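You operate a simulated robot arm through the tools that you are given. There is no shell and no other tool. Be economical: measure what you need, move in short steps, check, and stop when the job is done.

The job below is to be done with a simulated two-armed robot. You get a single attempt, and the scene is never put back.

## Task
Pick up the can marked "grease" from the short granite slab with one hand, pass it to the other hand and put it on the back mat. Set down upright: can.

Only the result counts: the job must be done as asked and must still hold three seconds after the hand-in. Knocking over, shifting, dropping, spilling or breaking anything else fails it.

## Robot
Two 7-joint arms with two-finger parallel grippers on one trunk, on a base that drives. Base frame: it is fixed to the floor where the robot stands at the start and does not move with it; the origin is under the middle of the robot, x ahead of it, y to its left, z up. Lengths are in mm, angles in degrees, forces in N, time in s.
The left shoulder is at the start at [-92, 119, 825], the right one opposite. With the tool pointing down near the work surface each hand reaches from about 100 to 540 mm from the robot's upright axis, wherever it stands, measured 20 degrees to its own side. Places, roughly: back mat (17x17 cm) [-3460, -400, 920]. Payload 3.43 kg a hand.
Tool frame (each hand has its own): the origin (TCP) lies between the finger pads and is the grasp point; the fingertips stand 30 mm ahead of it; z points along the fingers, y is the line along which they close. The gripper opens to 94 mm. The fingers are 28 mm wide and 10 mm thick; the gripper's body (50 by 96 mm) begins 55 mm behind the TCP.
Orientation is that of the tool frame in the base frame, as a unit quaternion [x, y, z, w]. With the fingers straight down and closing along the base's y, the tool's x points along the base's -x, its y along +y and its z along -z.

## Interface
- The arms move only by the tool play_rows. It takes "left_plan", "right_plan" or both (then of equal length, played together; a hand with none holds still); each is a list that holds one entry, the list of rows, each a list of 7 numbers: the shift along the tool's x, y, z in mm, then the turn, a rotation vector about the tool's x, y, z in degrees, then the finger opening in mm, from 0 to 94. In form: [[[dx, dy, dz, rx, ry, rz, hand], ...]]. A call has 1 to 20 rows; each row shifts and turns the commanded pose from where the row before left it, along the tool's axes as they then stand. Each row takes 0.2 s and may step no farther than 50 mm and 8.6 degrees from the row before; otherwise, or with a gripper value out of range, the whole call is refused. A pose out of reach is approached as far as the arm can. The call stops where the force on the tool passes 40 N (or 10 N more than at its start, if that is more) or the arm is blocked; 0.2 s more then pass. Each finger travels about 153 mm/s and halts on what it meets, pressing with about 25 N; the grip force reading is that of the motor and also rises with nothing between the fingers. The clock runs only during rows and for 0.2 s after the last one: add rows that do not move to give the fingers time. The reply holds the time, the measured pose of the TCP, the force on the tool along the base axes, the opening and the grip force, in the units named above and with some noise, with the torque about the TCP (base axes, N m) and any sound that the robot's microphone picked up.
- Cameras (640 x 400 px; columns grow to the right, rows downward): "scene" is now at [37.5, 0.6, 1544.5]; the picture's right is [-0.03, -1.00, 0.00], its down [-0.70, 0.02, -0.71] and it looks along [0.71, -0.02, -0.70] (base axes); focal length 249 px, centre (320, 200). "left" rides on the left gripper at [76, -14, -102] in its tool frame; the picture's right is [0.18, 0.98, 0.00], its down [-0.75, 0.14, -0.64] and it looks along [-0.63, 0.12, 0.77] (tool axes); focal length 243 px, centre (320, 200). "right" rides on the right gripper at [76, 14, -102] in its tool frame; the picture's right is [-0.18, 0.98, 0.00], its down [-0.75, -0.14, -0.64] and it looks along [-0.63, -0.12, 0.77] (tool axes); focal length 243 px, centre (320, 200). There is no depth. A picture from a camera that has moved, and an enlarged one, comes with that camera's place and axes in the base frame and with its lens. The place of the scene camera against the robot may be out by one fixed shift of up to 12 mm in any direction.
- get_image(camera): a new picture of that camera. It takes no simulated time.
- slide_trunk(by): slides the trunk up (or, below 0, down) by that many mm; the arms and the scene camera ride with it, the base frame stays. It gives what a move gives, with no picture.
- base_move(legs): drives the robot by 1 to 6 legs, each [ahead, left, turn to the left] in mm, mm and degrees, along the robot's own axes; the way and the turn of a leg run together, so that a leg with both is an arc; at most 1500 mm and 180 degrees a leg. The arms and the cameras ride along, it lands a little off, and it stops where it bumps. It gives what a move gives.
- turn_head(pan, tilt): turns the head with the scene camera to pan (to the left, within 143 degrees either way) and tilt (down, from -29 to 69), counted from straight ahead of the robot. It gives what a move gives.
- inspect(camera, box): a new picture of the part [left, top, right, bottom] of that camera's present view, enlarged. It takes no simulated time.
- hand_in(): hands the job in; it is judged then, once.

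Go step by step. Nothing tells you exact positions but the pictures and the camera data: compare them with the known pose of the tool, close in by small moves and look again before you grip or let go. The budget is 120 turns and 88 pictures, counting those below and the enlarged ones. Unless the task says otherwise, let go and move clear before handing in, and close with one line.

The tools are called as name(argument=value, ...) on one line, values as JSON. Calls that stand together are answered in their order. play_rows: Moves the arms, as the interface text tells. Its arguments: {"type":"object","properties":{"left_plan":{"type":"array","items":{"type":"array","items":{"type":"array","items":{"type":"number"}}}},"right_plan":{"type":"array","items":{"type":"array","items":{"type":"array","items":{"type":"number"}}}}},"required":[]} The other tools are called the same way: slide_trunk (by) slides the trunk up or down; base_move (legs) drives the base; turn_head (pan, tilt) turns the head that bears the scene camera; get_image (camera) takes a picture; inspect (camera, box) takes an enlarged picture of a part of a camera's view; hand_in () hands the job in.

At the start:

```text
time: 0.0
left_tool_pos: [340.4, 129.0, 1199.7]
left_tcp_rot: [0.0, 1.0, 0.0, 0.0]
left_force: [0.8, 0.3, 0.1]
left_wrist_torque: [-0.05, -0.01, -0.01]
left_finger_gap: 94.0
left_finger_force: 0.1
right_tool_pos: [323.5, -166.0, 1190.7]
right_tcp_rot: [-0.001, 1.0, 0.0, 0.0]
right_force: [0.0, -0.7, 0.7]
right_wrist_torque: [-0.01, 0.0, -0.02]
right_finger_gap: 94.0
right_finger_force: 0.2
trunk travel left (down, up): [-250.0, 85.0]
robot x, y, heading: [3.3, 2.9, 0.1]
head pan, tilt: [-1.8, 44.6]
```

scene: 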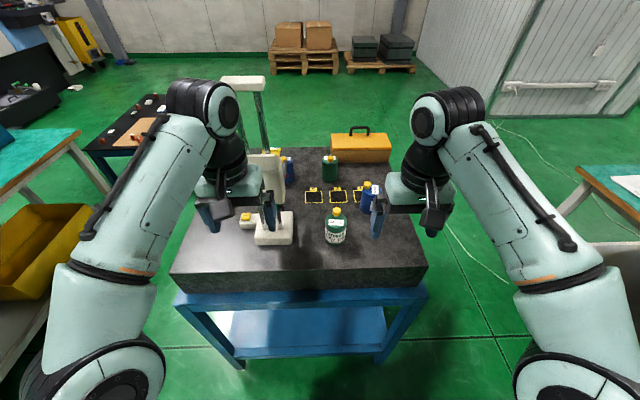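
right: 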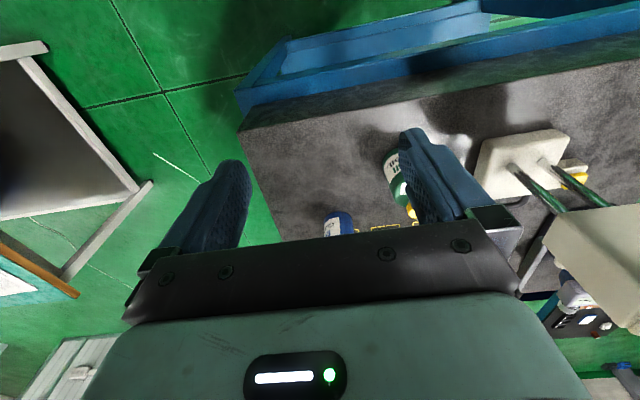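
left: 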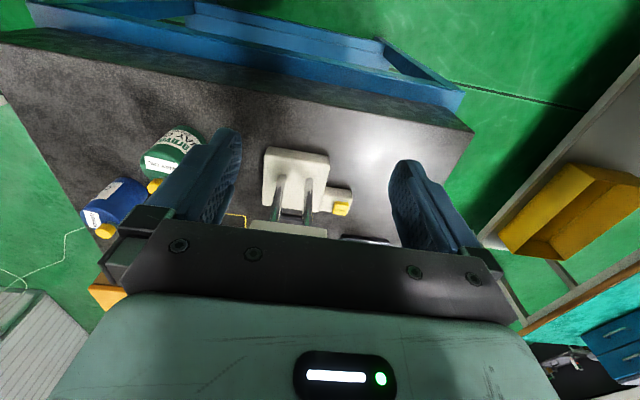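

I see a granite table ahead with several cans. I'll enlarge the picture to read the labels.

inspect(camera="scene", box=[220, 130, 420, 255])

inspect(camera="left", box=[60, 110, 220, 250])

```text
3.20 times, centred on (320, 192) of scene
camera zoom: at [37.5, 0.6, 1544.5], right [-0.03, -1.0, 0.0], down [-0.7, 0.02, -0.71], along [0.71, -0.02, -0.7], focal length 796 px, centre (320, 224)
```

zoom: 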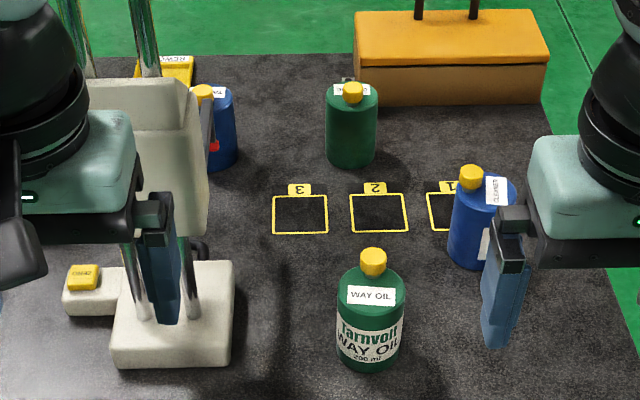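

```text
2.86 times, centred on (140, 180) of left
camera zoom: at [263.1, 115.4, 1301.7], right [-0.18, 0.98, 0.0], down [0.75, 0.14, 0.64], along [0.63, 0.12, -0.77], focal length 693 px, centre (834, 257)
```

zoom: 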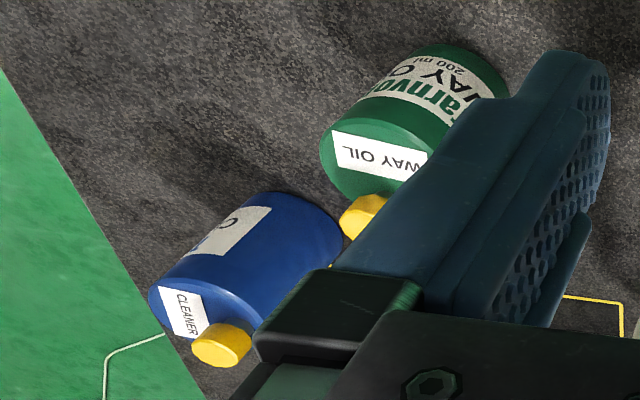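

Way oil and cleaner can be read, but two bottles at the back cannot. I'll zoom on those.

inspect(camera="scene", box=[310, 145, 350, 170])

inspect(camera="scene", box=[264, 143, 304, 168])

inspect(camera="scene", box=[0, 0, 200, 230])

```text
16.00 times, centred on (330, 158) of scene
camera zoom: at [37.5, 0.6, 1544.5], right [-0.03, -1.0, 0.0], down [-0.7, 0.02, -0.71], along [0.71, -0.02, -0.7], focal length 3982 px, centre (160, 880)
```

zoom: 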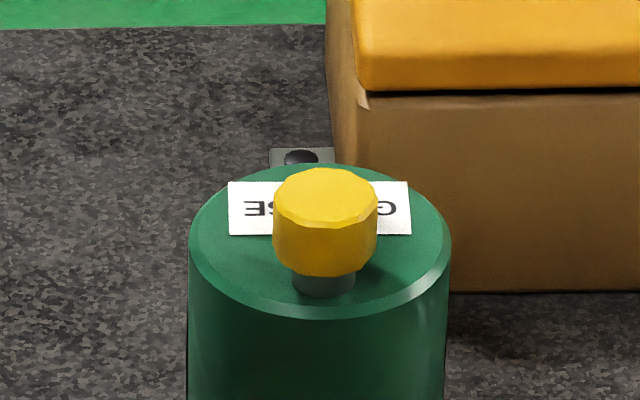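

```text
16.00 times, centred on (284, 156) of scene
camera zoom: at [37.5, 0.6, 1544.5], right [-0.03, -1.0, 0.0], down [-0.7, 0.02, -0.71], along [0.71, -0.02, -0.7], focal length 3982 px, centre (896, 912)
```

zoom: 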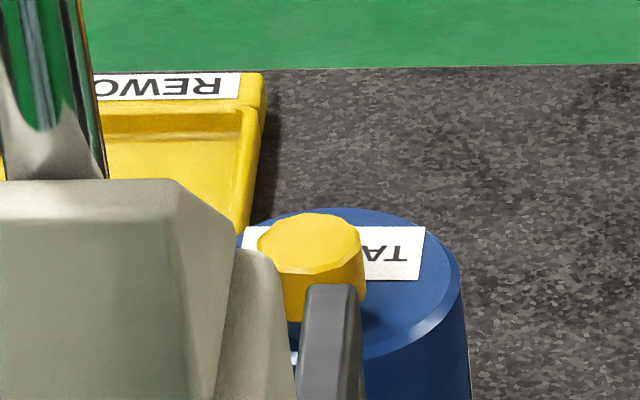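

```text
1.74 times, centred on (100, 115) of scene
camera zoom: at [37.5, 0.6, 1544.5], right [-0.03, -1.0, 0.0], down [-0.7, 0.02, -0.71], along [0.71, -0.02, -0.7], focal length 433 px, centre (703, 348)
```

zoom: 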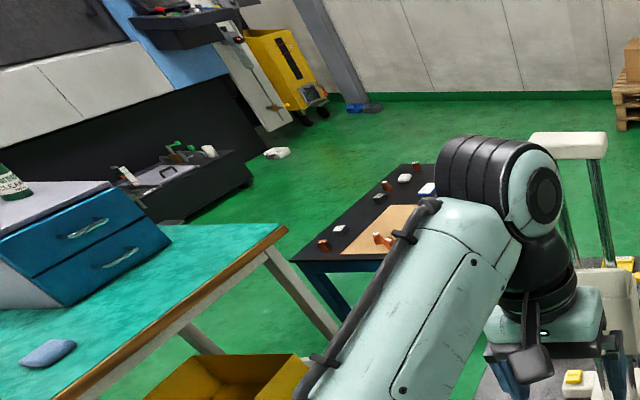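

The far green bottle reads "G…SE", so it is the grease, at roughly (730, -54), too far from here. I'll look down at the base footprint and around for free floor.

turn_head(pan=0, tilt=69)

get_image(camera="scene")

turn_head(pan=-70, tilt=35)

get_image(camera="scene")

turn_head(pan=-140, tilt=20)

get_image(camera="scene")

turn_head(pan=140, tilt=20)

get_image(camera="scene")

```text
time: 0.9
left_tool_pos: [339.2, 129.3, 1198.6]
left_tcp_rot: [-0.001, 1.0, 0.0, 0.0]
left_force: [0.2, 0.2, -0.2]
left_wrist_torque: [0.0, -0.02, -0.01]
left_finger_gap: 93.9
left_finger_force: 0.1
right_tool_pos: [323.4, -166.2, 1190.5]
right_tcp_rot: [0.001, 1.0, 0.0, 0.001]
right_force: [0.2, -0.4, 0.2]
right_wrist_torque: [-0.01, 0.01, 0.0]
right_finger_gap: 93.9
right_finger_force: 0.0
trunk travel left (down, up): [-250.0, 85.0]
robot x, y, heading: [-0.8, -3.2, 0.0]
head pan, tilt: [0.0, 68.8]
```

```text
79 pictures are left
camera scene: at [11.9, 3.2, 1515.1], right [0.0, -1.0, 0.0], down [-0.93, 0.0, -0.36], along [0.36, 0.0, -0.93], focal length 249 px, centre (320, 200)
```

scene: 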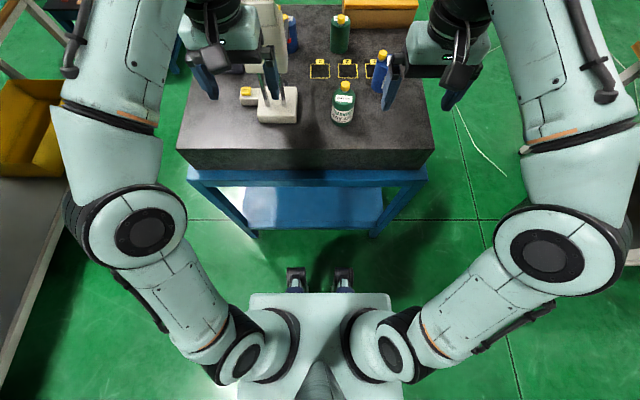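

```text
time: 2.3
left_tool_pos: [340.0, 128.6, 1196.7]
left_tcp_rot: [0.0, 1.0, 0.0, -0.001]
left_force: [0.4, -0.4, -0.1]
left_wrist_torque: [0.0, -0.01, 0.0]
left_finger_gap: 93.9
left_finger_force: 0.0
right_tool_pos: [323.4, -166.1, 1189.7]
right_tcp_rot: [0.0, 1.0, -0.001, 0.0]
right_force: [-0.1, 0.2, 0.6]
right_wrist_torque: [-0.01, 0.03, -0.01]
right_finger_gap: 94.0
right_finger_force: 0.0
trunk travel left (down, up): [-250.0, 85.0]
robot x, y, heading: [3.1, -0.5, 0.2]
head pan, tilt: [-70.0, 35.0]
```

```text
78 pictures are left
camera scene: at [-13.8, -79.5, 1558.7], right [-0.94, -0.34, 0.0], down [-0.2, 0.54, -0.82], along [0.28, -0.77, -0.57], focal length 249 px, centre (320, 200)
```

scene: 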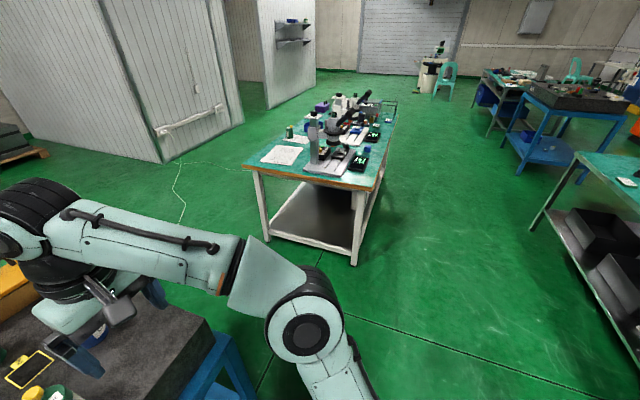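

```text
time: 3.7
left_tool_pos: [338.7, 129.3, 1198.5]
left_tcp_rot: [0.0, 1.0, 0.0, -0.001]
left_force: [-0.2, 0.4, -0.2]
left_wrist_torque: [0.0, 0.04, 0.0]
left_finger_gap: 94.2
left_finger_force: 0.0
right_tool_pos: [323.5, -165.3, 1189.3]
right_tcp_rot: [0.0, 1.0, 0.001, 0.001]
right_force: [0.6, -0.3, -1.1]
right_wrist_torque: [-0.01, 0.02, 0.0]
right_finger_gap: 93.8
right_finger_force: 0.1
trunk travel left (down, up): [-250.0, 85.0]
robot x, y, heading: [1.4, -2.4, 0.4]
head pan, tilt: [-140.0, 20.0]
```

```text
77 pictures are left
camera scene: at [-115.3, -56.7, 1582.6], right [-0.64, 0.77, 0.0], down [0.26, 0.22, -0.94], along [-0.72, -0.6, -0.34], focal length 249 px, centre (320, 200)
```

scene: 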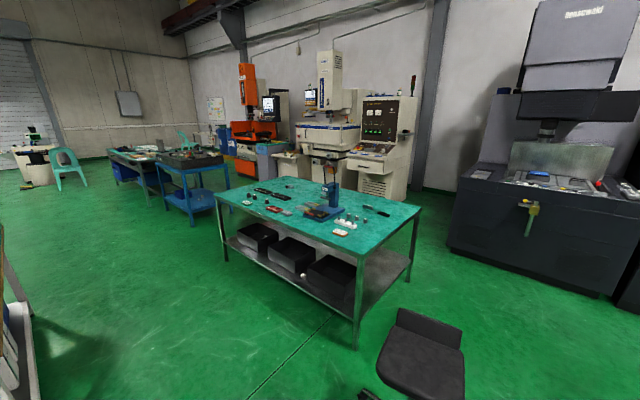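

```text
time: 7.6
left_tool_pos: [339.6, 129.1, 1198.1]
left_tcp_rot: [0.0, 1.0, 0.0, 0.0]
left_force: [-0.5, -0.9, -0.2]
left_wrist_torque: [0.01, -0.04, 0.0]
left_finger_gap: 94.0
left_finger_force: 0.1
right_tool_pos: [323.0, -165.7, 1190.0]
right_tcp_rot: [0.0, 1.0, 0.0, 0.0]
right_force: [1.3, -0.3, -0.2]
right_wrist_torque: [-0.01, 0.01, 0.0]
right_finger_gap: 94.1
right_finger_force: 0.0
trunk travel left (down, up): [-250.0, 85.0]
robot x, y, heading: [0.2, 2.2, 0.1]
head pan, tilt: [140.0, 20.0]
```

```text
76 pictures are left
camera scene: at [-115.3, 63.1, 1582.6], right [0.64, 0.77, 0.0], down [0.26, -0.22, -0.94], along [-0.72, 0.6, -0.34], focal length 249 px, centre (320, 200)
```

scene: 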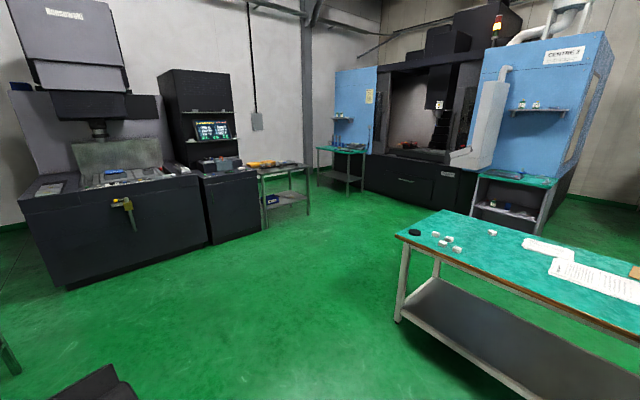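

Floor is free to the right of the slab. Before choosing how to grip, I'll look at the mat end and check the destination surroundings.

turn_head(pan=-143, tilt=12)

inspect(camera="scene", box=[420, 130, 640, 268])

```text
time: 11.4
left_tool_pos: [340.0, 128.9, 1198.3]
left_tcp_rot: [0.0, 1.0, 0.0, 0.0]
left_force: [0.4, -0.5, 0.1]
left_wrist_torque: [-0.03, 0.02, -0.01]
left_finger_gap: 94.0
left_finger_force: 0.1
right_tool_pos: [323.6, -165.9, 1189.9]
right_tcp_rot: [0.0, 1.0, 0.0, 0.0]
right_force: [0.3, 0.4, 0.0]
right_wrist_torque: [0.0, 0.0, 0.01]
right_finger_gap: 94.1
right_finger_force: 0.1
trunk travel left (down, up): [-250.0, 85.0]
robot x, y, heading: [-0.3, -0.1, 0.2]
head pan, tilt: [-143.0, 12.0]
```

```text
2.90 times, centred on (530, 199) of scene
camera zoom: at [-118.5, -52.9, 1595.6], right [-0.6, 0.8, 0.0], down [0.17, 0.13, -0.98], along [-0.78, -0.59, -0.21], focal length 721 px, centre (-289, 203)
```

zoom: 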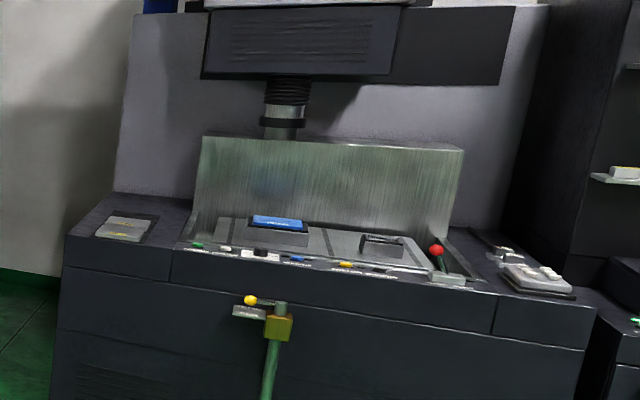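

The mat lies on the left shoulder of the dark machine behind. I'll go to the right side of the slab and face it from there: strafe right, turn left, then strafe along.

base_move(legs=[[0, -650, 0], [0, 0, 90], [0, -620, 0]])

turn_head(pan=0, tilt=45)

get_image(camera="scene")

get_image(camera="right")

```text
time: 27.0
left_tool_pos: [486.0, -313.2, 1197.9]
left_tcp_rot: [0.709, -0.705, 0.0, 0.0]
left_force: [-0.1, -0.3, 0.0]
left_wrist_torque: [-0.03, 0.03, 0.02]
left_finger_gap: 94.0
left_finger_force: 0.0
right_tool_pos: [783.0, -327.1, 1190.2]
right_tcp_rot: [0.709, -0.705, -0.001, -0.001]
right_force: [0.1, -0.2, 0.8]
right_wrist_torque: [0.0, -0.04, 0.0]
right_finger_gap: 94.1
right_finger_force: 0.1
trunk travel left (down, up): [-250.0, 85.0]
robot x, y, heading: [618.7, -650.4, 90.2]
head pan, tilt: [-143.0, 12.0]
```

```text
time: 29.3
left_tool_pos: [487.0, -312.8, 1198.4]
left_tcp_rot: [0.708, -0.706, -0.001, 0.0]
left_force: [0.1, -0.2, -0.3]
left_wrist_torque: [-0.03, 0.01, -0.01]
left_finger_gap: 93.8
left_finger_force: 0.0
right_tool_pos: [782.8, -328.8, 1190.7]
right_tcp_rot: [0.709, -0.706, -0.001, 0.0]
right_force: [0.1, -0.3, 0.6]
right_wrist_torque: [0.02, -0.02, 0.0]
right_finger_gap: 94.1
right_finger_force: 0.0
trunk travel left (down, up): [-250.0, 85.0]
robot x, y, heading: [618.3, -651.8, 90.3]
head pan, tilt: [0.0, 45.0]
```

```text
74 pictures are left
camera scene: at [617.3, -611.5, 1543.9], right [1.0, 0.0, 0.0], down [0.0, -0.71, -0.71], along [0.0, 0.71, -0.71], focal length 249 px, centre (320, 200)
```

scene: 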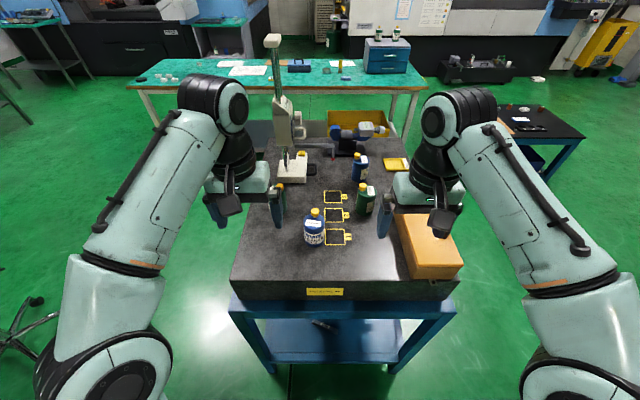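

```text
73 pictures are left
camera right: at [768.5, -405.5, 1292.2], right [-0.98, 0.18, 0.0], down [0.14, 0.75, 0.64], along [0.12, 0.63, -0.77], focal length 243 px, centre (320, 200)
```

right: 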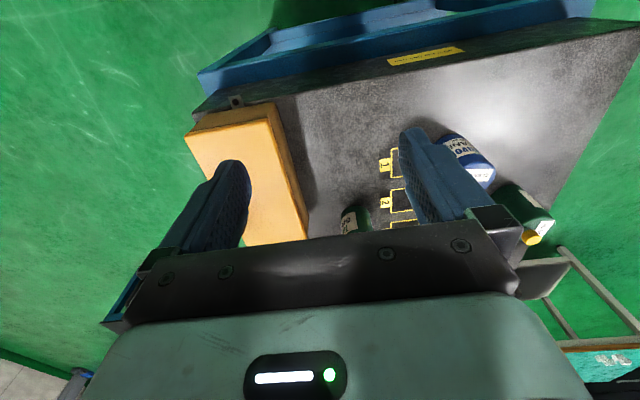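

I'm facing the slab from its right side and the grease can is ahead, next to the toolbox. I'll zoom in to measure it.

inspect(camera="scene", box=[320, 150, 480, 250])

inspect(camera="scene", box=[346, 175, 386, 220])

```text
4.00 times, centred on (400, 200) of scene
camera zoom: at [617.3, -611.5, 1543.9], right [1.0, 0.0, 0.0], down [0.0, -0.71, -0.71], along [0.0, 0.71, -0.71], focal length 996 px, centre (0, 200)
```

zoom: 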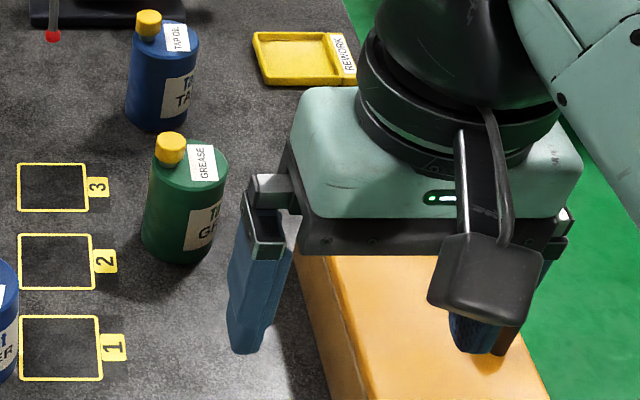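

```text
8.89 times, centred on (366, 198) of scene
camera zoom: at [617.3, -611.5, 1543.9], right [1.0, 0.0, 0.0], down [0.0, -0.71, -0.71], along [0.0, 0.71, -0.71], focal length 2212 px, centre (-89, 222)
```

zoom: 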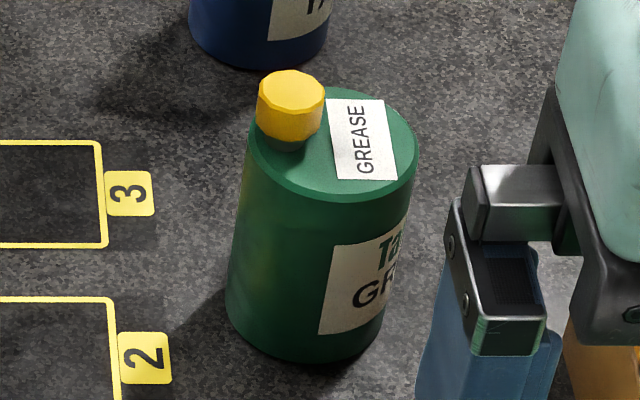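

Confirmed "GREASE": the can is about 58 mm wide with a body about 79 mm tall, around (762, -55), and its cap sits off-centre. I'll drive forward 130 mm.

base_move(legs=[[130, 0, 0]])

get_image(camera="scene")

get_image(camera="right")

```text
time: 30.8
left_tool_pos: [484.0, -182.7, 1198.7]
left_tcp_rot: [0.71, -0.704, 0.001, 0.001]
left_force: [-1.0, -0.2, -0.1]
left_wrist_torque: [0.02, 0.0, -0.01]
left_finger_gap: 94.0
left_finger_force: 0.1
right_tool_pos: [779.7, -195.3, 1190.7]
right_tcp_rot: [0.711, -0.703, 0.0, 0.0]
right_force: [0.4, -0.7, 0.1]
right_wrist_torque: [0.0, -0.03, 0.0]
right_finger_gap: 94.0
right_finger_force: 0.0
trunk travel left (down, up): [-250.0, 85.0]
robot x, y, heading: [614.1, -518.9, 90.3]
head pan, tilt: [0.0, 45.0]
stopped in leg 1: the robot was blocked; the commanded pose is now the measured one
```

```text
70 pictures are left
camera scene: at [616.9, -479.6, 1543.9], right [1.0, 0.01, 0.0], down [0.01, -0.71, -0.71], along [-0.01, 0.71, -0.71], focal length 249 px, centre (320, 200)
```

scene: 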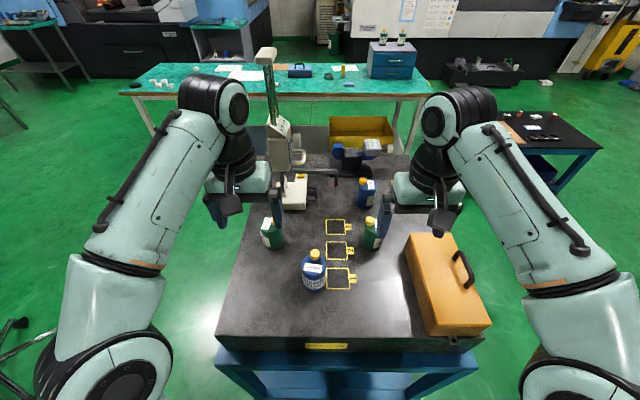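

```text
69 pictures are left
camera right: at [766.7, -272.3, 1292.0], right [-0.98, 0.17, 0.0], down [0.13, 0.75, 0.64], along [0.11, 0.63, -0.77], focal length 243 px, centre (320, 200)
```

right: 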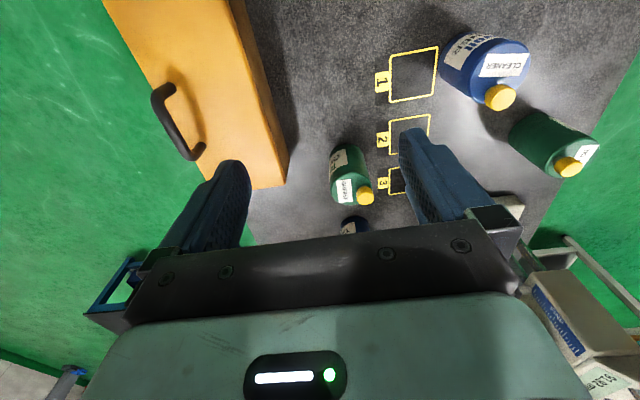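

The toolbox, the can and the other bottles are all clear. The base touched the table lightly, so I'll back off 10 mm and then move the right hand above the can.

base_move(legs=[[-10, 0, 0]])

play_rows(right_plan=[[[-40, 5, 0, 0, 0, 0, 94], [-40, 5, 0, 0, 0, 0, 94], [-40, 5, 10, 0, 0, 0, 94], [-28, 5, 30, 0, 0, 0, 94], [0, 0, 0, 0, 0, 0, 94]]])

get_image(camera="right")

inspect(camera="scene", box=[320, 170, 480, 270])

```text
time: 31.5
left_tool_pos: [484.4, -190.7, 1197.4]
left_tcp_rot: [0.711, -0.703, 0.0, 0.0]
left_force: [-0.8, 0.7, -0.2]
left_wrist_torque: [0.0, -0.02, 0.01]
left_finger_gap: 93.8
left_finger_force: 0.1
right_tool_pos: [779.4, -203.9, 1190.1]
right_tcp_rot: [0.71, -0.704, -0.001, -0.001]
right_force: [0.3, 0.9, 0.5]
right_wrist_torque: [0.01, 0.0, 0.0]
right_finger_gap: 93.8
right_finger_force: 0.1
trunk travel left (down, up): [-250.0, 85.0]
robot x, y, heading: [617.0, -533.3, 90.5]
head pan, tilt: [0.0, 45.0]
```

```text
time: 32.7
left_tool_pos: [483.4, -193.7, 1197.8]
left_tcp_rot: [0.711, -0.703, 0.0, 0.0]
left_force: [0.7, -0.2, 0.1]
left_wrist_torque: [-0.02, 0.03, -0.02]
left_finger_gap: 93.9
left_finger_force: 0.2
right_tool_pos: [770.1, -116.0, 1146.6]
right_tcp_rot: [0.711, -0.703, 0.0, 0.0]
right_force: [0.3, -0.5, -0.4]
right_wrist_torque: [0.0, 0.02, -0.05]
right_finger_gap: 93.9
right_finger_force: 0.2
right hand out of reach, approached as far as the arm can: row 2, 3
trunk travel left (down, up): [-250.0, 85.0]
robot x, y, heading: [620.8, -530.3, 90.6]
head pan, tilt: [0.0, 45.0]
```

```text
68 pictures are left
camera right: at [758.2, -192.4, 1248.4], right [-0.98, 0.17, 0.0], down [0.13, 0.75, 0.64], along [0.11, 0.63, -0.77], focal length 243 px, centre (320, 200)
```

right: 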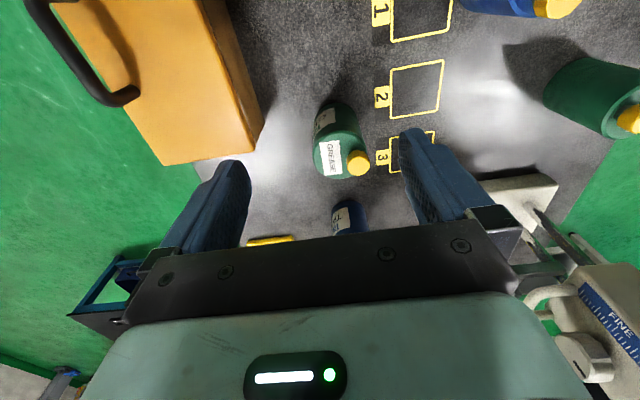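

```text
4.00 times, centred on (400, 220) of scene
camera zoom: at [616.4, -490.0, 1543.9], right [1.0, 0.01, 0.0], down [0.01, -0.71, -0.71], along [-0.01, 0.71, -0.71], focal length 996 px, centre (0, 120)
```

zoom: 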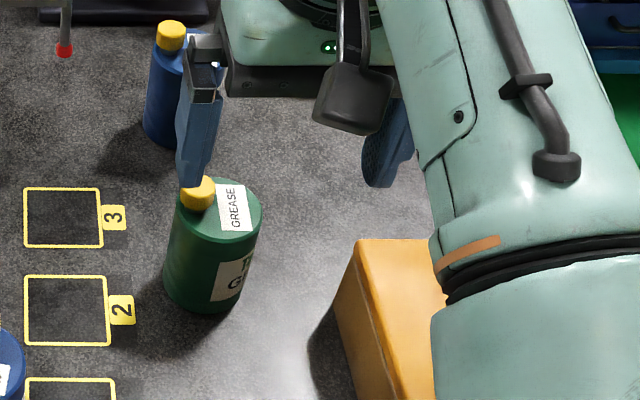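

The reach is limited this high, so I'll raise the trunk, which lifts the hands and shoulders, and then extend lower.

slide_trunk(by=80)

play_rows(right_plan=[[[0, 0, 40, 0, 0, 0, 94], [-10, 4, 30, 0, 0, 0, 94], [-20, 4, 10, 0, 0, 0, 94], [-15, 2, 0, 0, 0, 0, 94], [0, 0, 0, 0, 0, 0, 94]]])

get_image(camera="right")

```text
time: 33.9
left_tool_pos: [485.3, -192.3, 1276.8]
left_tcp_rot: [0.711, -0.703, 0.001, 0.001]
left_force: [-0.5, -0.2, 0.5]
left_wrist_torque: [-0.01, 0.02, -0.03]
left_finger_gap: 94.2
left_finger_force: 0.1
right_tool_pos: [768.1, -115.9, 1224.1]
right_tcp_rot: [0.71, -0.704, 0.0, 0.0]
right_force: [-0.1, -0.2, -0.2]
right_wrist_torque: [0.02, 0.03, -0.01]
right_finger_gap: 93.9
right_finger_force: 0.1
trunk travel left (down, up): [-330.0, 5.0]
robot x, y, heading: [613.6, -528.6, 90.5]
head pan, tilt: [0.0, 45.0]
```

```text
time: 35.1
left_tool_pos: [483.6, -192.5, 1278.8]
left_tcp_rot: [0.711, -0.704, -0.001, 0.0]
left_force: [0.8, -0.4, 0.6]
left_wrist_torque: [0.02, -0.02, -0.01]
left_finger_gap: 94.0
left_finger_force: 0.2
right_tool_pos: [758.0, -69.1, 1144.3]
right_tcp_rot: [0.71, -0.704, 0.0, 0.0]
right_force: [-0.2, 0.4, -0.3]
right_wrist_torque: [-0.01, -0.04, -0.01]
right_finger_gap: 93.9
right_finger_force: 0.1
trunk travel left (down, up): [-330.0, 5.0]
robot x, y, heading: [616.0, -531.7, 90.9]
head pan, tilt: [0.0, 45.0]
```

```text
66 pictures are left
camera right: at [743.7, -146.6, 1246.5], right [-0.98, 0.17, 0.0], down [0.13, 0.75, 0.64], along [0.11, 0.63, -0.77], focal length 243 px, centre (320, 200)
```

right: 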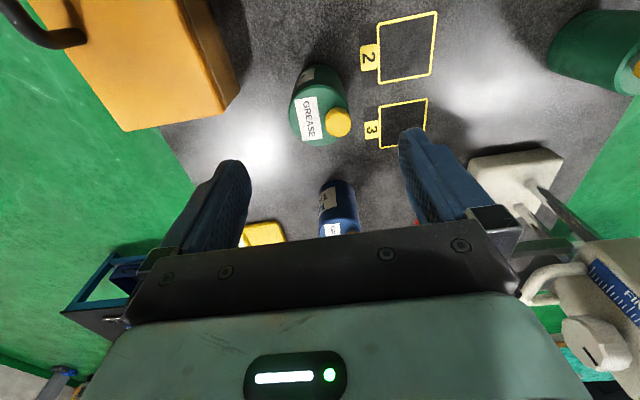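

The can centre is at about (759, -59), with its top at about 1024 and the slab at about 945. I'll lower partway and check the centring.

play_rows(right_plan=[[[-5, -1, 30, 0, 0, 0, 94], [-5, 0, 30, 0, 0, 0, 94], [0, 0, 20, 0, 0, 0, 94], [0, 0, 0, 0, 0, 0, 94], [0, 0, 0, 0, 0, 0, 94]]])

get_image(camera="right")

get_image(camera="scene")

```text
time: 36.3
left_tool_pos: [484.3, -192.0, 1278.6]
left_tcp_rot: [0.711, -0.703, 0.0, 0.0]
left_force: [1.1, 0.0, -0.7]
left_wrist_torque: [-0.01, -0.01, 0.01]
left_finger_gap: 93.9
left_finger_force: 0.1
right_tool_pos: [758.2, -59.8, 1065.4]
right_tcp_rot: [0.711, -0.703, 0.0, 0.001]
right_force: [-0.2, 0.0, 0.2]
right_wrist_torque: [0.02, -0.03, -0.01]
right_finger_gap: 93.9
right_finger_force: 0.1
trunk travel left (down, up): [-330.0, 5.0]
robot x, y, heading: [617.2, -527.1, 90.6]
head pan, tilt: [0.0, 45.0]
```

```text
65 pictures are left
camera right: at [744.7, -137.0, 1167.0], right [-0.98, 0.17, 0.0], down [0.13, 0.76, 0.64], along [0.11, 0.63, -0.77], focal length 243 px, centre (320, 200)
```

right: 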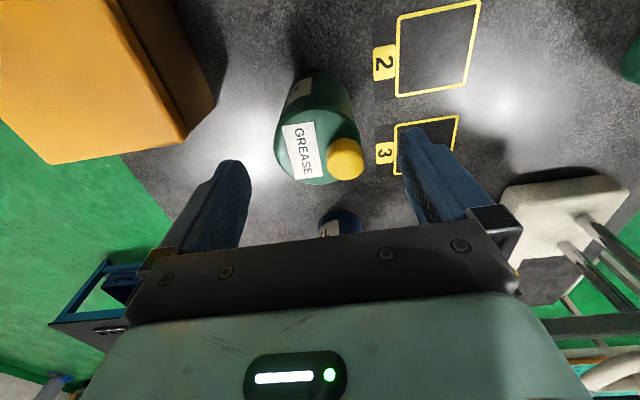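

```text
64 pictures are left
camera scene: at [616.7, -490.2, 1629.4], right [1.0, 0.01, 0.0], down [0.01, -0.71, -0.71], along [-0.01, 0.71, -0.71], focal length 249 px, centre (320, 200)
```

scene: 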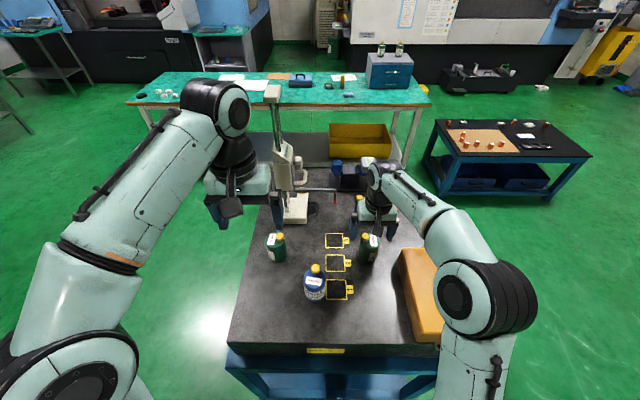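

It is well centred. I'll lower to z≈1020 and close on the upper body.

play_rows(right_plan=[[[4, 0, 20, 0, 0, 0, 94], [0, 0, 15, 0, 0, 0, 94], [0, 0, 10, 0, 0, 0, 94], [0, 0, 0, 0, 0, 0, 94], [0, 0, 0, 0, 0, 0, 75], [0, 0, 0, 0, 0, 0, 60], [0, 0, 0, 0, 0, 0, 50], [0, 0, 0, 0, 0, 0, 45], [0, 0, 0, 0, 0, 0, 45]]])

get_image(camera="right")

```text
time: 38.3
left_tool_pos: [483.7, -192.2, 1278.6]
left_tcp_rot: [0.711, -0.703, 0.001, 0.0]
left_force: [-0.1, -0.2, -0.4]
left_wrist_torque: [-0.02, 0.0, 0.0]
left_finger_gap: 93.9
left_finger_force: 0.0
right_tool_pos: [757.6, -65.9, 1021.6]
right_tcp_rot: [0.71, -0.704, 0.0, 0.001]
right_force: [0.6, 0.7, -0.2]
right_wrist_torque: [0.02, 0.0, 0.0]
right_finger_gap: 60.2
right_finger_force: 24.8
trunk travel left (down, up): [-330.0, 5.0]
robot x, y, heading: [619.3, -528.9, 90.6]
head pan, tilt: [0.0, 45.0]
```

```text
63 pictures are left
camera right: at [745.4, -142.8, 1123.0], right [-0.98, 0.17, 0.0], down [0.13, 0.76, 0.64], along [0.11, 0.63, -0.77], focal length 243 px, centre (320, 200)
```

right: 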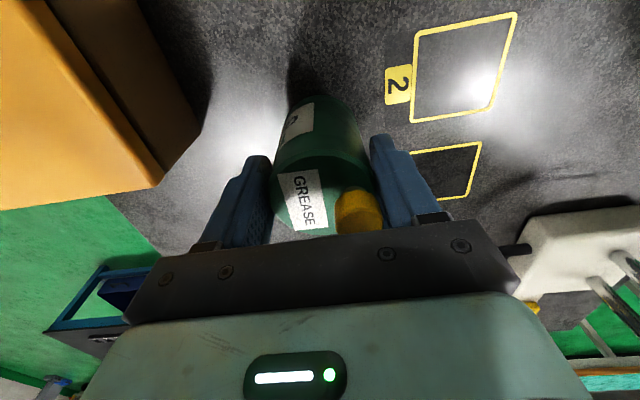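

Gripped at 60 mm with 25 N. I'll lift straight up slowly.

play_rows(right_plan=[[[0, 0, -10, 0, 0, 0, 45], [0, 0, -20, 0, 0, 0, 45], [0, 0, -25, 0, 0, 0, 45], [0, 0, -25, 0, 0, 0, 45], [0, 0, -25, 0, 0, 0, 45], [0, 0, -25, 0, 0, 0, 45], [0, 0, 0, 0, 0, 0, 45]]])

get_image(camera="scene")

get_image(camera="right")

```text
time: 39.9
left_tool_pos: [484.5, -191.8, 1277.5]
left_tcp_rot: [0.711, -0.704, 0.001, 0.001]
left_force: [-0.5, -0.9, -0.1]
left_wrist_torque: [0.02, 0.0, 0.01]
left_finger_gap: 94.1
left_finger_force: 0.1
right_tool_pos: [756.4, -63.5, 1150.8]
right_tcp_rot: [0.711, -0.703, 0.0, 0.0]
right_force: [0.8, -0.4, -2.9]
right_wrist_torque: [0.0, -0.04, 0.01]
right_finger_gap: 60.2
right_finger_force: 24.9
trunk travel left (down, up): [-330.0, 5.0]
robot x, y, heading: [617.6, -529.2, 90.6]
head pan, tilt: [0.0, 45.0]
```

```text
62 pictures are left
camera scene: at [616.9, -490.0, 1629.4], right [1.0, 0.01, 0.0], down [0.01, -0.71, -0.71], along [-0.01, 0.71, -0.71], focal length 249 px, centre (320, 200)
```

scene: 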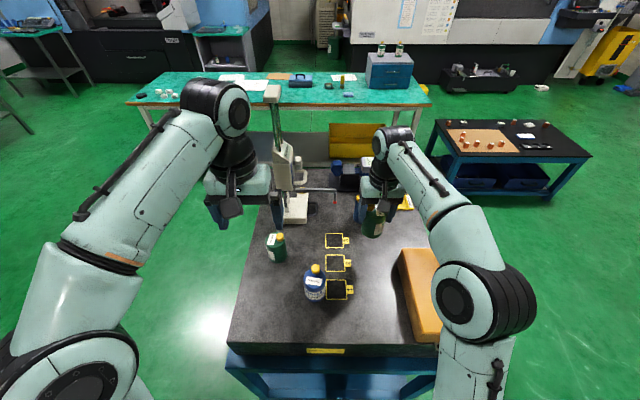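

```text
61 pictures are left
camera right: at [743.0, -140.9, 1251.9], right [-0.98, 0.17, 0.0], down [0.13, 0.76, 0.64], along [0.11, 0.63, -0.77], focal length 243 px, centre (320, 200)
```

right: 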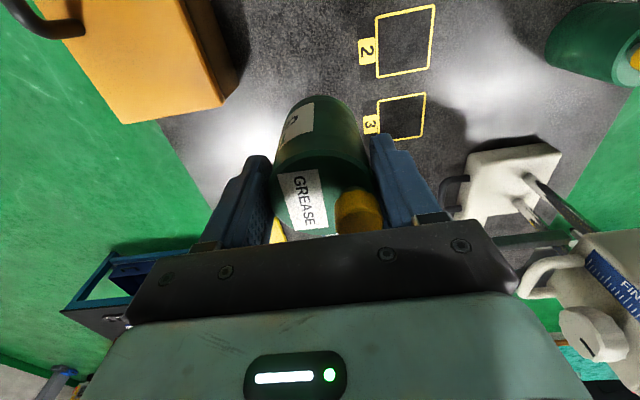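

The can is held. I'll back off from the slab and pull the right hand in.

base_move(legs=[[-190, 0, 0]])

play_rows(right_plan=[[[30, 0, 0, 0, 0, 0, 45], [40, 0, 0, 0, 0, 0, 45], [40, 0, 0, 0, 0, 0, 45], [30, 0, 0, 0, 0, 0, 45], [0, 0, 0, 0, 0, 0, 45]]])

base_move(legs=[[0, 620, 0]])

get_image(camera="scene")

```text
time: 41.4
left_tool_pos: [487.1, -377.2, 1278.6]
left_tcp_rot: [0.71, -0.704, 0.0, 0.0]
left_force: [0.0, 0.7, 0.4]
left_wrist_torque: [0.01, -0.04, 0.0]
left_finger_gap: 93.9
left_finger_force: 0.1
right_tool_pos: [758.6, -249.8, 1150.6]
right_tcp_rot: [0.71, -0.704, 0.0, 0.0]
right_force: [-0.2, -0.4, -2.6]
right_wrist_torque: [-0.02, -0.02, -0.03]
right_finger_gap: 60.2
right_finger_force: 25.2
trunk travel left (down, up): [-330.0, 5.0]
robot x, y, heading: [616.9, -717.6, 90.4]
head pan, tilt: [0.0, 45.0]
```

```text
time: 42.6
left_tool_pos: [486.6, -377.0, 1278.0]
left_tcp_rot: [0.711, -0.704, 0.001, 0.001]
left_force: [0.0, 0.6, 0.2]
left_wrist_torque: [-0.02, 0.04, 0.0]
left_finger_gap: 93.9
left_finger_force: 0.1
right_tool_pos: [759.9, -392.5, 1147.4]
right_tcp_rot: [0.71, -0.704, 0.0, 0.0]
right_force: [-0.3, 0.2, -2.1]
right_wrist_torque: [-0.01, 0.04, 0.02]
right_finger_gap: 60.3
right_finger_force: 25.0
trunk travel left (down, up): [-330.0, 5.0]
robot x, y, heading: [621.4, -717.5, 90.6]
head pan, tilt: [0.0, 45.0]
```

```text
time: 48.4
left_tool_pos: [-124.7, -388.4, 1279.4]
left_tcp_rot: [0.714, -0.7, 0.001, 0.001]
left_force: [-0.2, 0.2, -0.2]
left_wrist_torque: [-0.04, 0.0, 0.01]
left_finger_gap: 94.1
left_finger_force: 0.1
right_tool_pos: [148.1, -399.1, 1147.1]
right_tcp_rot: [0.714, -0.7, 0.0, 0.0]
right_force: [0.5, 0.7, -3.0]
right_wrist_torque: [-0.01, 0.01, 0.0]
right_finger_gap: 60.2
right_finger_force: 25.0
trunk travel left (down, up): [-330.0, 5.0]
robot x, y, heading: [9.8, -725.6, 91.3]
head pan, tilt: [0.0, 45.0]
```

```text
60 pictures are left
camera scene: at [9.0, -685.4, 1629.4], right [1.0, 0.02, 0.0], down [0.01, -0.71, -0.71], along [-0.01, 0.71, -0.71], focal length 249 px, centre (320, 200)
```

scene: 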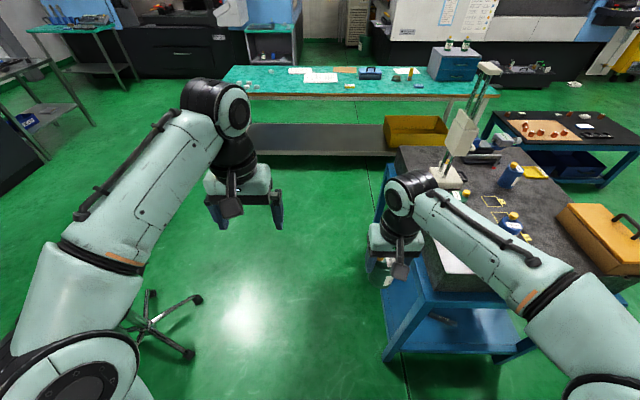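

Holding fine. I'll go around the chair: move to open floor and turn to face the machine, then do the handover there.

base_move(legs=[[0, 300, 0], [0, 0, 89], [0, -1400, 0]])

turn_head(pan=0, tilt=30)

get_image(camera="scene")

```text
time: 67.2
left_tool_pos: [-617.9, 517.4, 1277.7]
left_tcp_rot: [1.0, -0.006, 0.001, 0.001]
left_force: [-0.8, 0.0, 0.8]
left_wrist_torque: [-0.01, 0.01, -0.01]
left_finger_gap: 93.9
left_finger_force: 0.1
right_tool_pos: [-596.6, 788.9, 1147.1]
right_tcp_rot: [1.0, -0.006, 0.0, 0.0]
right_force: [-1.3, -0.6, -3.2]
right_wrist_torque: [0.01, -0.02, 0.0]
right_finger_gap: 60.0
right_finger_force: 25.0
trunk travel left (down, up): [-330.0, 5.0]
robot x, y, heading: [-274.4, 640.2, 179.3]
head pan, tilt: [0.0, 45.0]
```

```text
time: 68.0
left_tool_pos: [-617.4, 516.3, 1277.7]
left_tcp_rot: [1.0, -0.006, 0.001, 0.001]
left_force: [0.3, 0.1, -0.7]
left_wrist_torque: [0.01, 0.0, 0.0]
left_finger_gap: 94.3
left_finger_force: 0.1
right_tool_pos: [-597.9, 788.6, 1146.6]
right_tcp_rot: [1.0, -0.007, 0.0, 0.0]
right_force: [-0.4, -0.3, -1.5]
right_wrist_torque: [0.0, -0.05, 0.0]
right_finger_gap: 59.9
right_finger_force: 24.8
trunk travel left (down, up): [-330.0, 5.0]
robot x, y, heading: [-277.1, 643.9, 179.3]
head pan, tilt: [0.0, 30.0]
```

```text
59 pictures are left
camera scene: at [-322.2, 645.2, 1652.0], right [0.01, 1.0, 0.0], down [0.5, -0.01, -0.87], along [-0.87, 0.01, -0.5], focal length 249 px, centre (320, 200)
```

scene: 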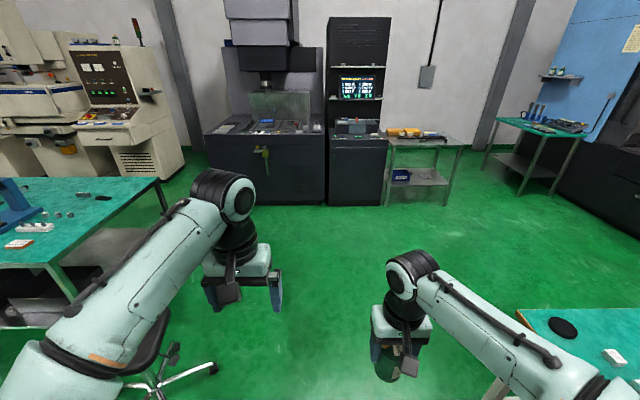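

There is open space here. I'll turn the left hand 90° about its axis so its camera faces inward, before tilting it to horizontal for the side grip.

play_rows(left_plan=[[[0, 0, 10, 0, 0, -8.2, 94], [0, 0, 10, 0, 0, -8.2, 94], [0, 0, 10, 0, 0, -8.2, 94], [0, 0, 10, 0, 0, -8.2, 94], [0, 0, 10, 0, 0, -8.2, 94], [0, 0, 0, 0, 0, -8.2, 94], [0, 0, 0, 0, 0, -8.2, 94], [0, 0, 0, 0, 0, -8.2, 94], [0, 0, 0, 0, 0, -8.2, 94], [0, 0, 0, 0, 0, -8.2, 94], [0, 0, 0, 0, 0, -8.0, 94], [0, 0, 0, 0, 0, 0, 94]]])

play_rows(left_plan=[[[0, 0, 0, 0, 8.2, 0, 94], [0, 0, 0, 0, 8.2, 0, 94], [0, 0, 0, 0, 8.2, 0, 94], [0, 0, 0, 0, 8.2, 0, 94], [0, 0, 0, 0, 8.2, 0, 94], [0, 0, 0, 0, 0, 0, 94]]])

get_image(camera="scene")

```text
time: 70.5
left_tool_pos: [-618.2, 516.7, 1228.3]
left_tcp_rot: [0.711, 0.703, 0.0, 0.001]
left_force: [-0.6, 0.6, 0.5]
left_wrist_torque: [0.01, 0.0, -0.02]
left_finger_gap: 94.1
left_finger_force: 0.2
right_tool_pos: [-597.1, 788.8, 1147.5]
right_tcp_rot: [1.0, -0.005, 0.001, 0.0]
right_force: [0.4, 0.1, -3.4]
right_wrist_torque: [-0.02, -0.04, 0.0]
right_finger_gap: 59.9
right_finger_force: 24.8
trunk travel left (down, up): [-330.0, 5.0]
robot x, y, heading: [-277.1, 640.1, 179.2]
head pan, tilt: [0.0, 30.0]
```

```text
time: 72.0
left_tool_pos: [-617.7, 516.5, 1226.3]
left_tcp_rot: [0.666, 0.658, 0.25, -0.245]
left_force: [-0.3, 0.0, -0.2]
left_wrist_torque: [-0.01, 0.0, -0.01]
left_finger_gap: 93.9
left_finger_force: 0.0
right_tool_pos: [-598.2, 790.1, 1146.6]
right_tcp_rot: [1.0, -0.006, 0.0, 0.0]
right_force: [-1.3, -0.5, -3.0]
right_wrist_torque: [0.01, -0.02, -0.02]
right_finger_gap: 60.1
right_finger_force: 25.2
trunk travel left (down, up): [-330.0, 5.0]
robot x, y, heading: [-279.2, 641.8, 179.6]
head pan, tilt: [0.0, 30.0]
```

```text
58 pictures are left
camera scene: at [-322.2, 645.5, 1652.1], right [0.01, 1.0, 0.0], down [0.5, -0.01, -0.87], along [-0.87, 0.01, -0.5], focal length 249 px, centre (320, 200)
```

scene: 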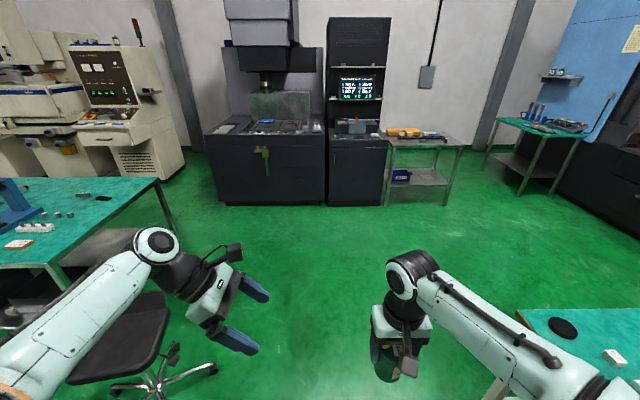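

The left wrist tilts without trouble. I'll finish the tilt to about 82°, bring the right hand inward, and then drop the left hand to the lower part of the can.

play_rows(left_plan=[[[0, 0, 0, 0, 8.2, 0, 94], [0, 0, 0, 0, 8.2, 0, 94], [0, 0, 0, 0, 8.2, 0, 94], [0, 0, 0, 0, 8.2, 0, 94], [0, 0, 0, 0, 8.2, 0, 94], [0, 0, 0, 0, 0, 0, 94]]], right_plan=[[[0, 20, 0, 0, 0, 0, 45], [0, 20, 0, 0, 0, 0, 45], [0, 20, 0, 0, 0, 0, 45], [0, 20, 0, 0, 0, 0, 45], [0, 20, 0, 0, 0, 0, 45], [0, 0, 0, 0, 0, 0, 45]]])

get_image(camera="left")

```text
time: 73.3
left_tool_pos: [-617.2, 516.7, 1228.8]
left_tcp_rot: [0.536, 0.53, 0.467, -0.462]
left_force: [0.4, 0.6, -0.1]
left_wrist_torque: [0.01, 0.02, -0.02]
left_finger_gap: 94.2
left_finger_force: 0.1
right_tool_pos: [-600.2, 691.0, 1146.0]
right_tcp_rot: [1.0, -0.006, 0.0, 0.001]
right_force: [0.7, 0.5, -2.2]
right_wrist_torque: [0.01, -0.02, -0.03]
right_finger_gap: 60.1
right_finger_force: 24.8
trunk travel left (down, up): [-330.0, 5.0]
robot x, y, heading: [-277.5, 638.6, 179.4]
head pan, tilt: [0.0, 30.0]
```

```text
57 pictures are left
camera left: at [-633.4, 426.3, 1318.4], right [0.98, 0.01, 0.18], down [0.13, -0.74, -0.66], along [0.13, 0.67, -0.73], focal length 243 px, centre (320, 200)
```

left: 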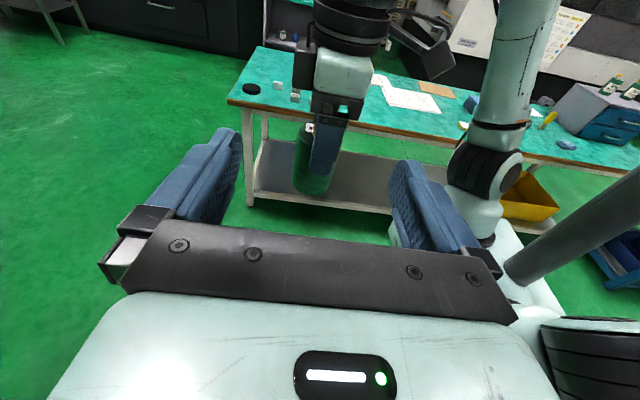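

The can hangs upright with its base at z≈1071. I'll bring the left hand to a point 110 mm beside it at z≈1101.

play_rows(left_plan=[[[-30, 4, 20, 0, 0, 0, 94], [-30, 4, 20, 0, 0, 0, 94], [-30, 4, 20, 0, 0, 0, 94], [-28, 5, 20, 0, 0, 0, 94], [0, 0, 0, 0, 0, 0, 94]]])

get_image(camera="left")

get_image(camera="scene")

```text
time: 74.5
left_tool_pos: [-599.8, 577.3, 1099.6]
left_tcp_rot: [0.537, 0.531, 0.467, -0.461]
left_force: [1.7, 0.9, 0.0]
left_wrist_torque: [-0.02, 0.04, 0.01]
left_finger_gap: 94.1
left_finger_force: 0.2
right_tool_pos: [-599.3, 690.3, 1147.1]
right_tcp_rot: [1.0, -0.005, 0.0, 0.0]
right_force: [-0.5, -0.6, -2.5]
right_wrist_torque: [-0.01, 0.01, 0.0]
right_finger_gap: 59.8
right_finger_force: 25.1
trunk travel left (down, up): [-330.0, 5.0]
robot x, y, heading: [-277.6, 640.8, 178.9]
head pan, tilt: [0.0, 30.0]
```

```text
56 pictures are left
camera left: at [-615.1, 486.9, 1190.7], right [0.98, 0.01, 0.18], down [0.13, -0.74, -0.66], along [0.13, 0.67, -0.73], focal length 243 px, centre (320, 200)
```

left: 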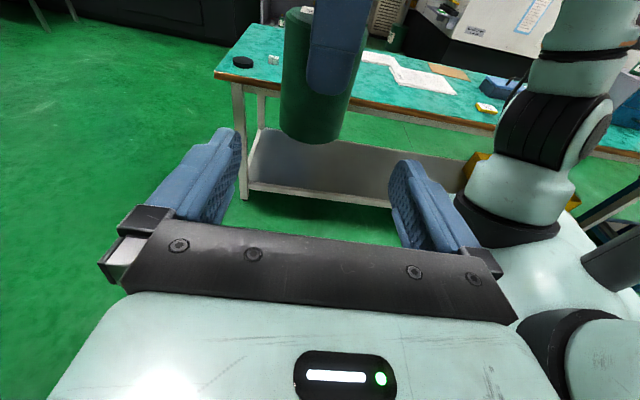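

```text
55 pictures are left
camera scene: at [-322.0, 645.0, 1652.1], right [0.01, 1.0, 0.0], down [0.5, -0.01, -0.87], along [-0.87, 0.01, -0.5], focal length 249 px, centre (320, 200)
```

scene: 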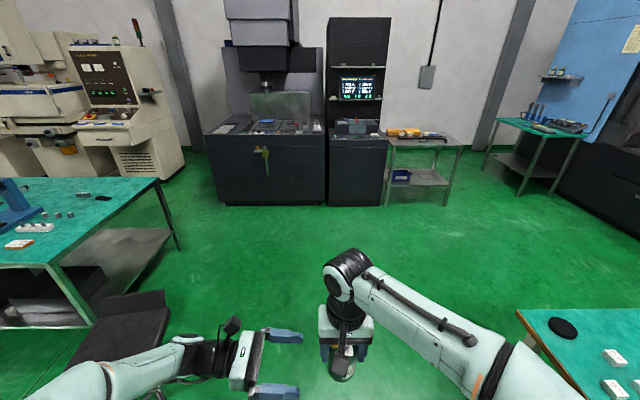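

It's aligned in x and height. I'll advance the left hand 112 mm horizontally so its open fingers straddle the lower can.

play_rows(left_plan=[[[3.5, 0, 25, 0, 0, 0, 94], [3.5, 0, 25, 0, 0, 0, 94], [3.5, 0, 25, 0, 0, 0, 94], [3, 0, 20, 0, 0, 0, 94], [2.2, 0, 16, 0, 0, 0, 94], [0, 0, 0, 0, 0, 0, 94]]])

get_image(camera="left")

get_image(camera="right")

```text
time: 76.0
left_tool_pos: [-598.8, 688.8, 1099.7]
left_tcp_rot: [0.537, 0.531, 0.467, -0.46]
left_force: [-0.1, -0.3, 0.1]
left_wrist_torque: [-0.02, 0.0, 0.02]
left_finger_gap: 94.0
left_finger_force: 0.1
right_tool_pos: [-600.3, 690.2, 1145.6]
right_tcp_rot: [1.0, -0.006, -0.001, 0.0]
right_force: [1.0, 0.1, -2.6]
right_wrist_torque: [0.01, 0.0, 0.0]
right_finger_gap: 59.8
right_finger_force: 25.1
trunk travel left (down, up): [-330.0, 5.0]
robot x, y, heading: [-274.2, 643.2, 179.5]
head pan, tilt: [0.0, 30.0]
```

```text
54 pictures are left
camera left: at [-615.3, 599.8, 1189.8], right [0.98, 0.01, 0.18], down [0.13, -0.74, -0.66], along [0.13, 0.67, -0.73], focal length 243 px, centre (320, 200)
```

left: 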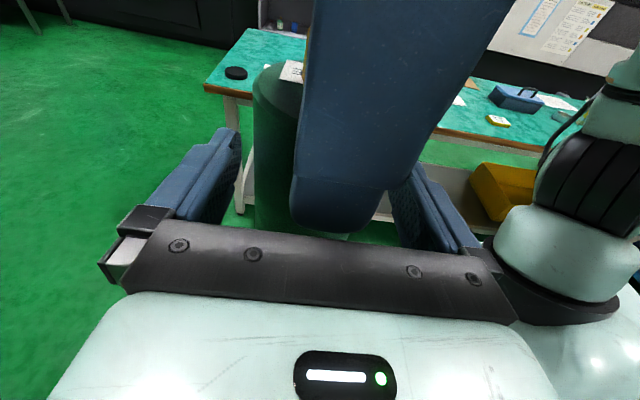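

```text
53 pictures are left
camera right: at [-523.6, 674.2, 1248.9], right [-0.2, -0.98, 0.0], down [-0.75, 0.15, 0.64], along [-0.63, 0.13, -0.77], focal length 243 px, centre (320, 200)
```

right: 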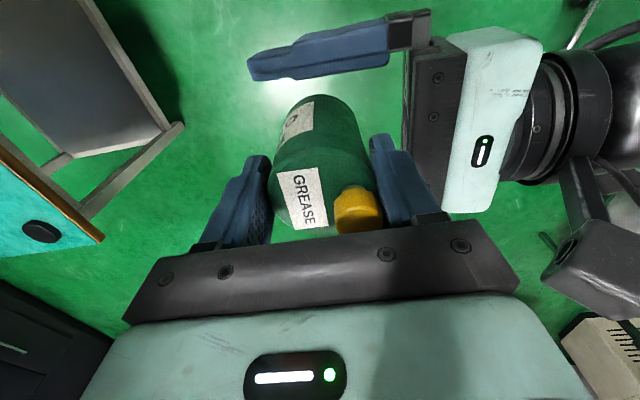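

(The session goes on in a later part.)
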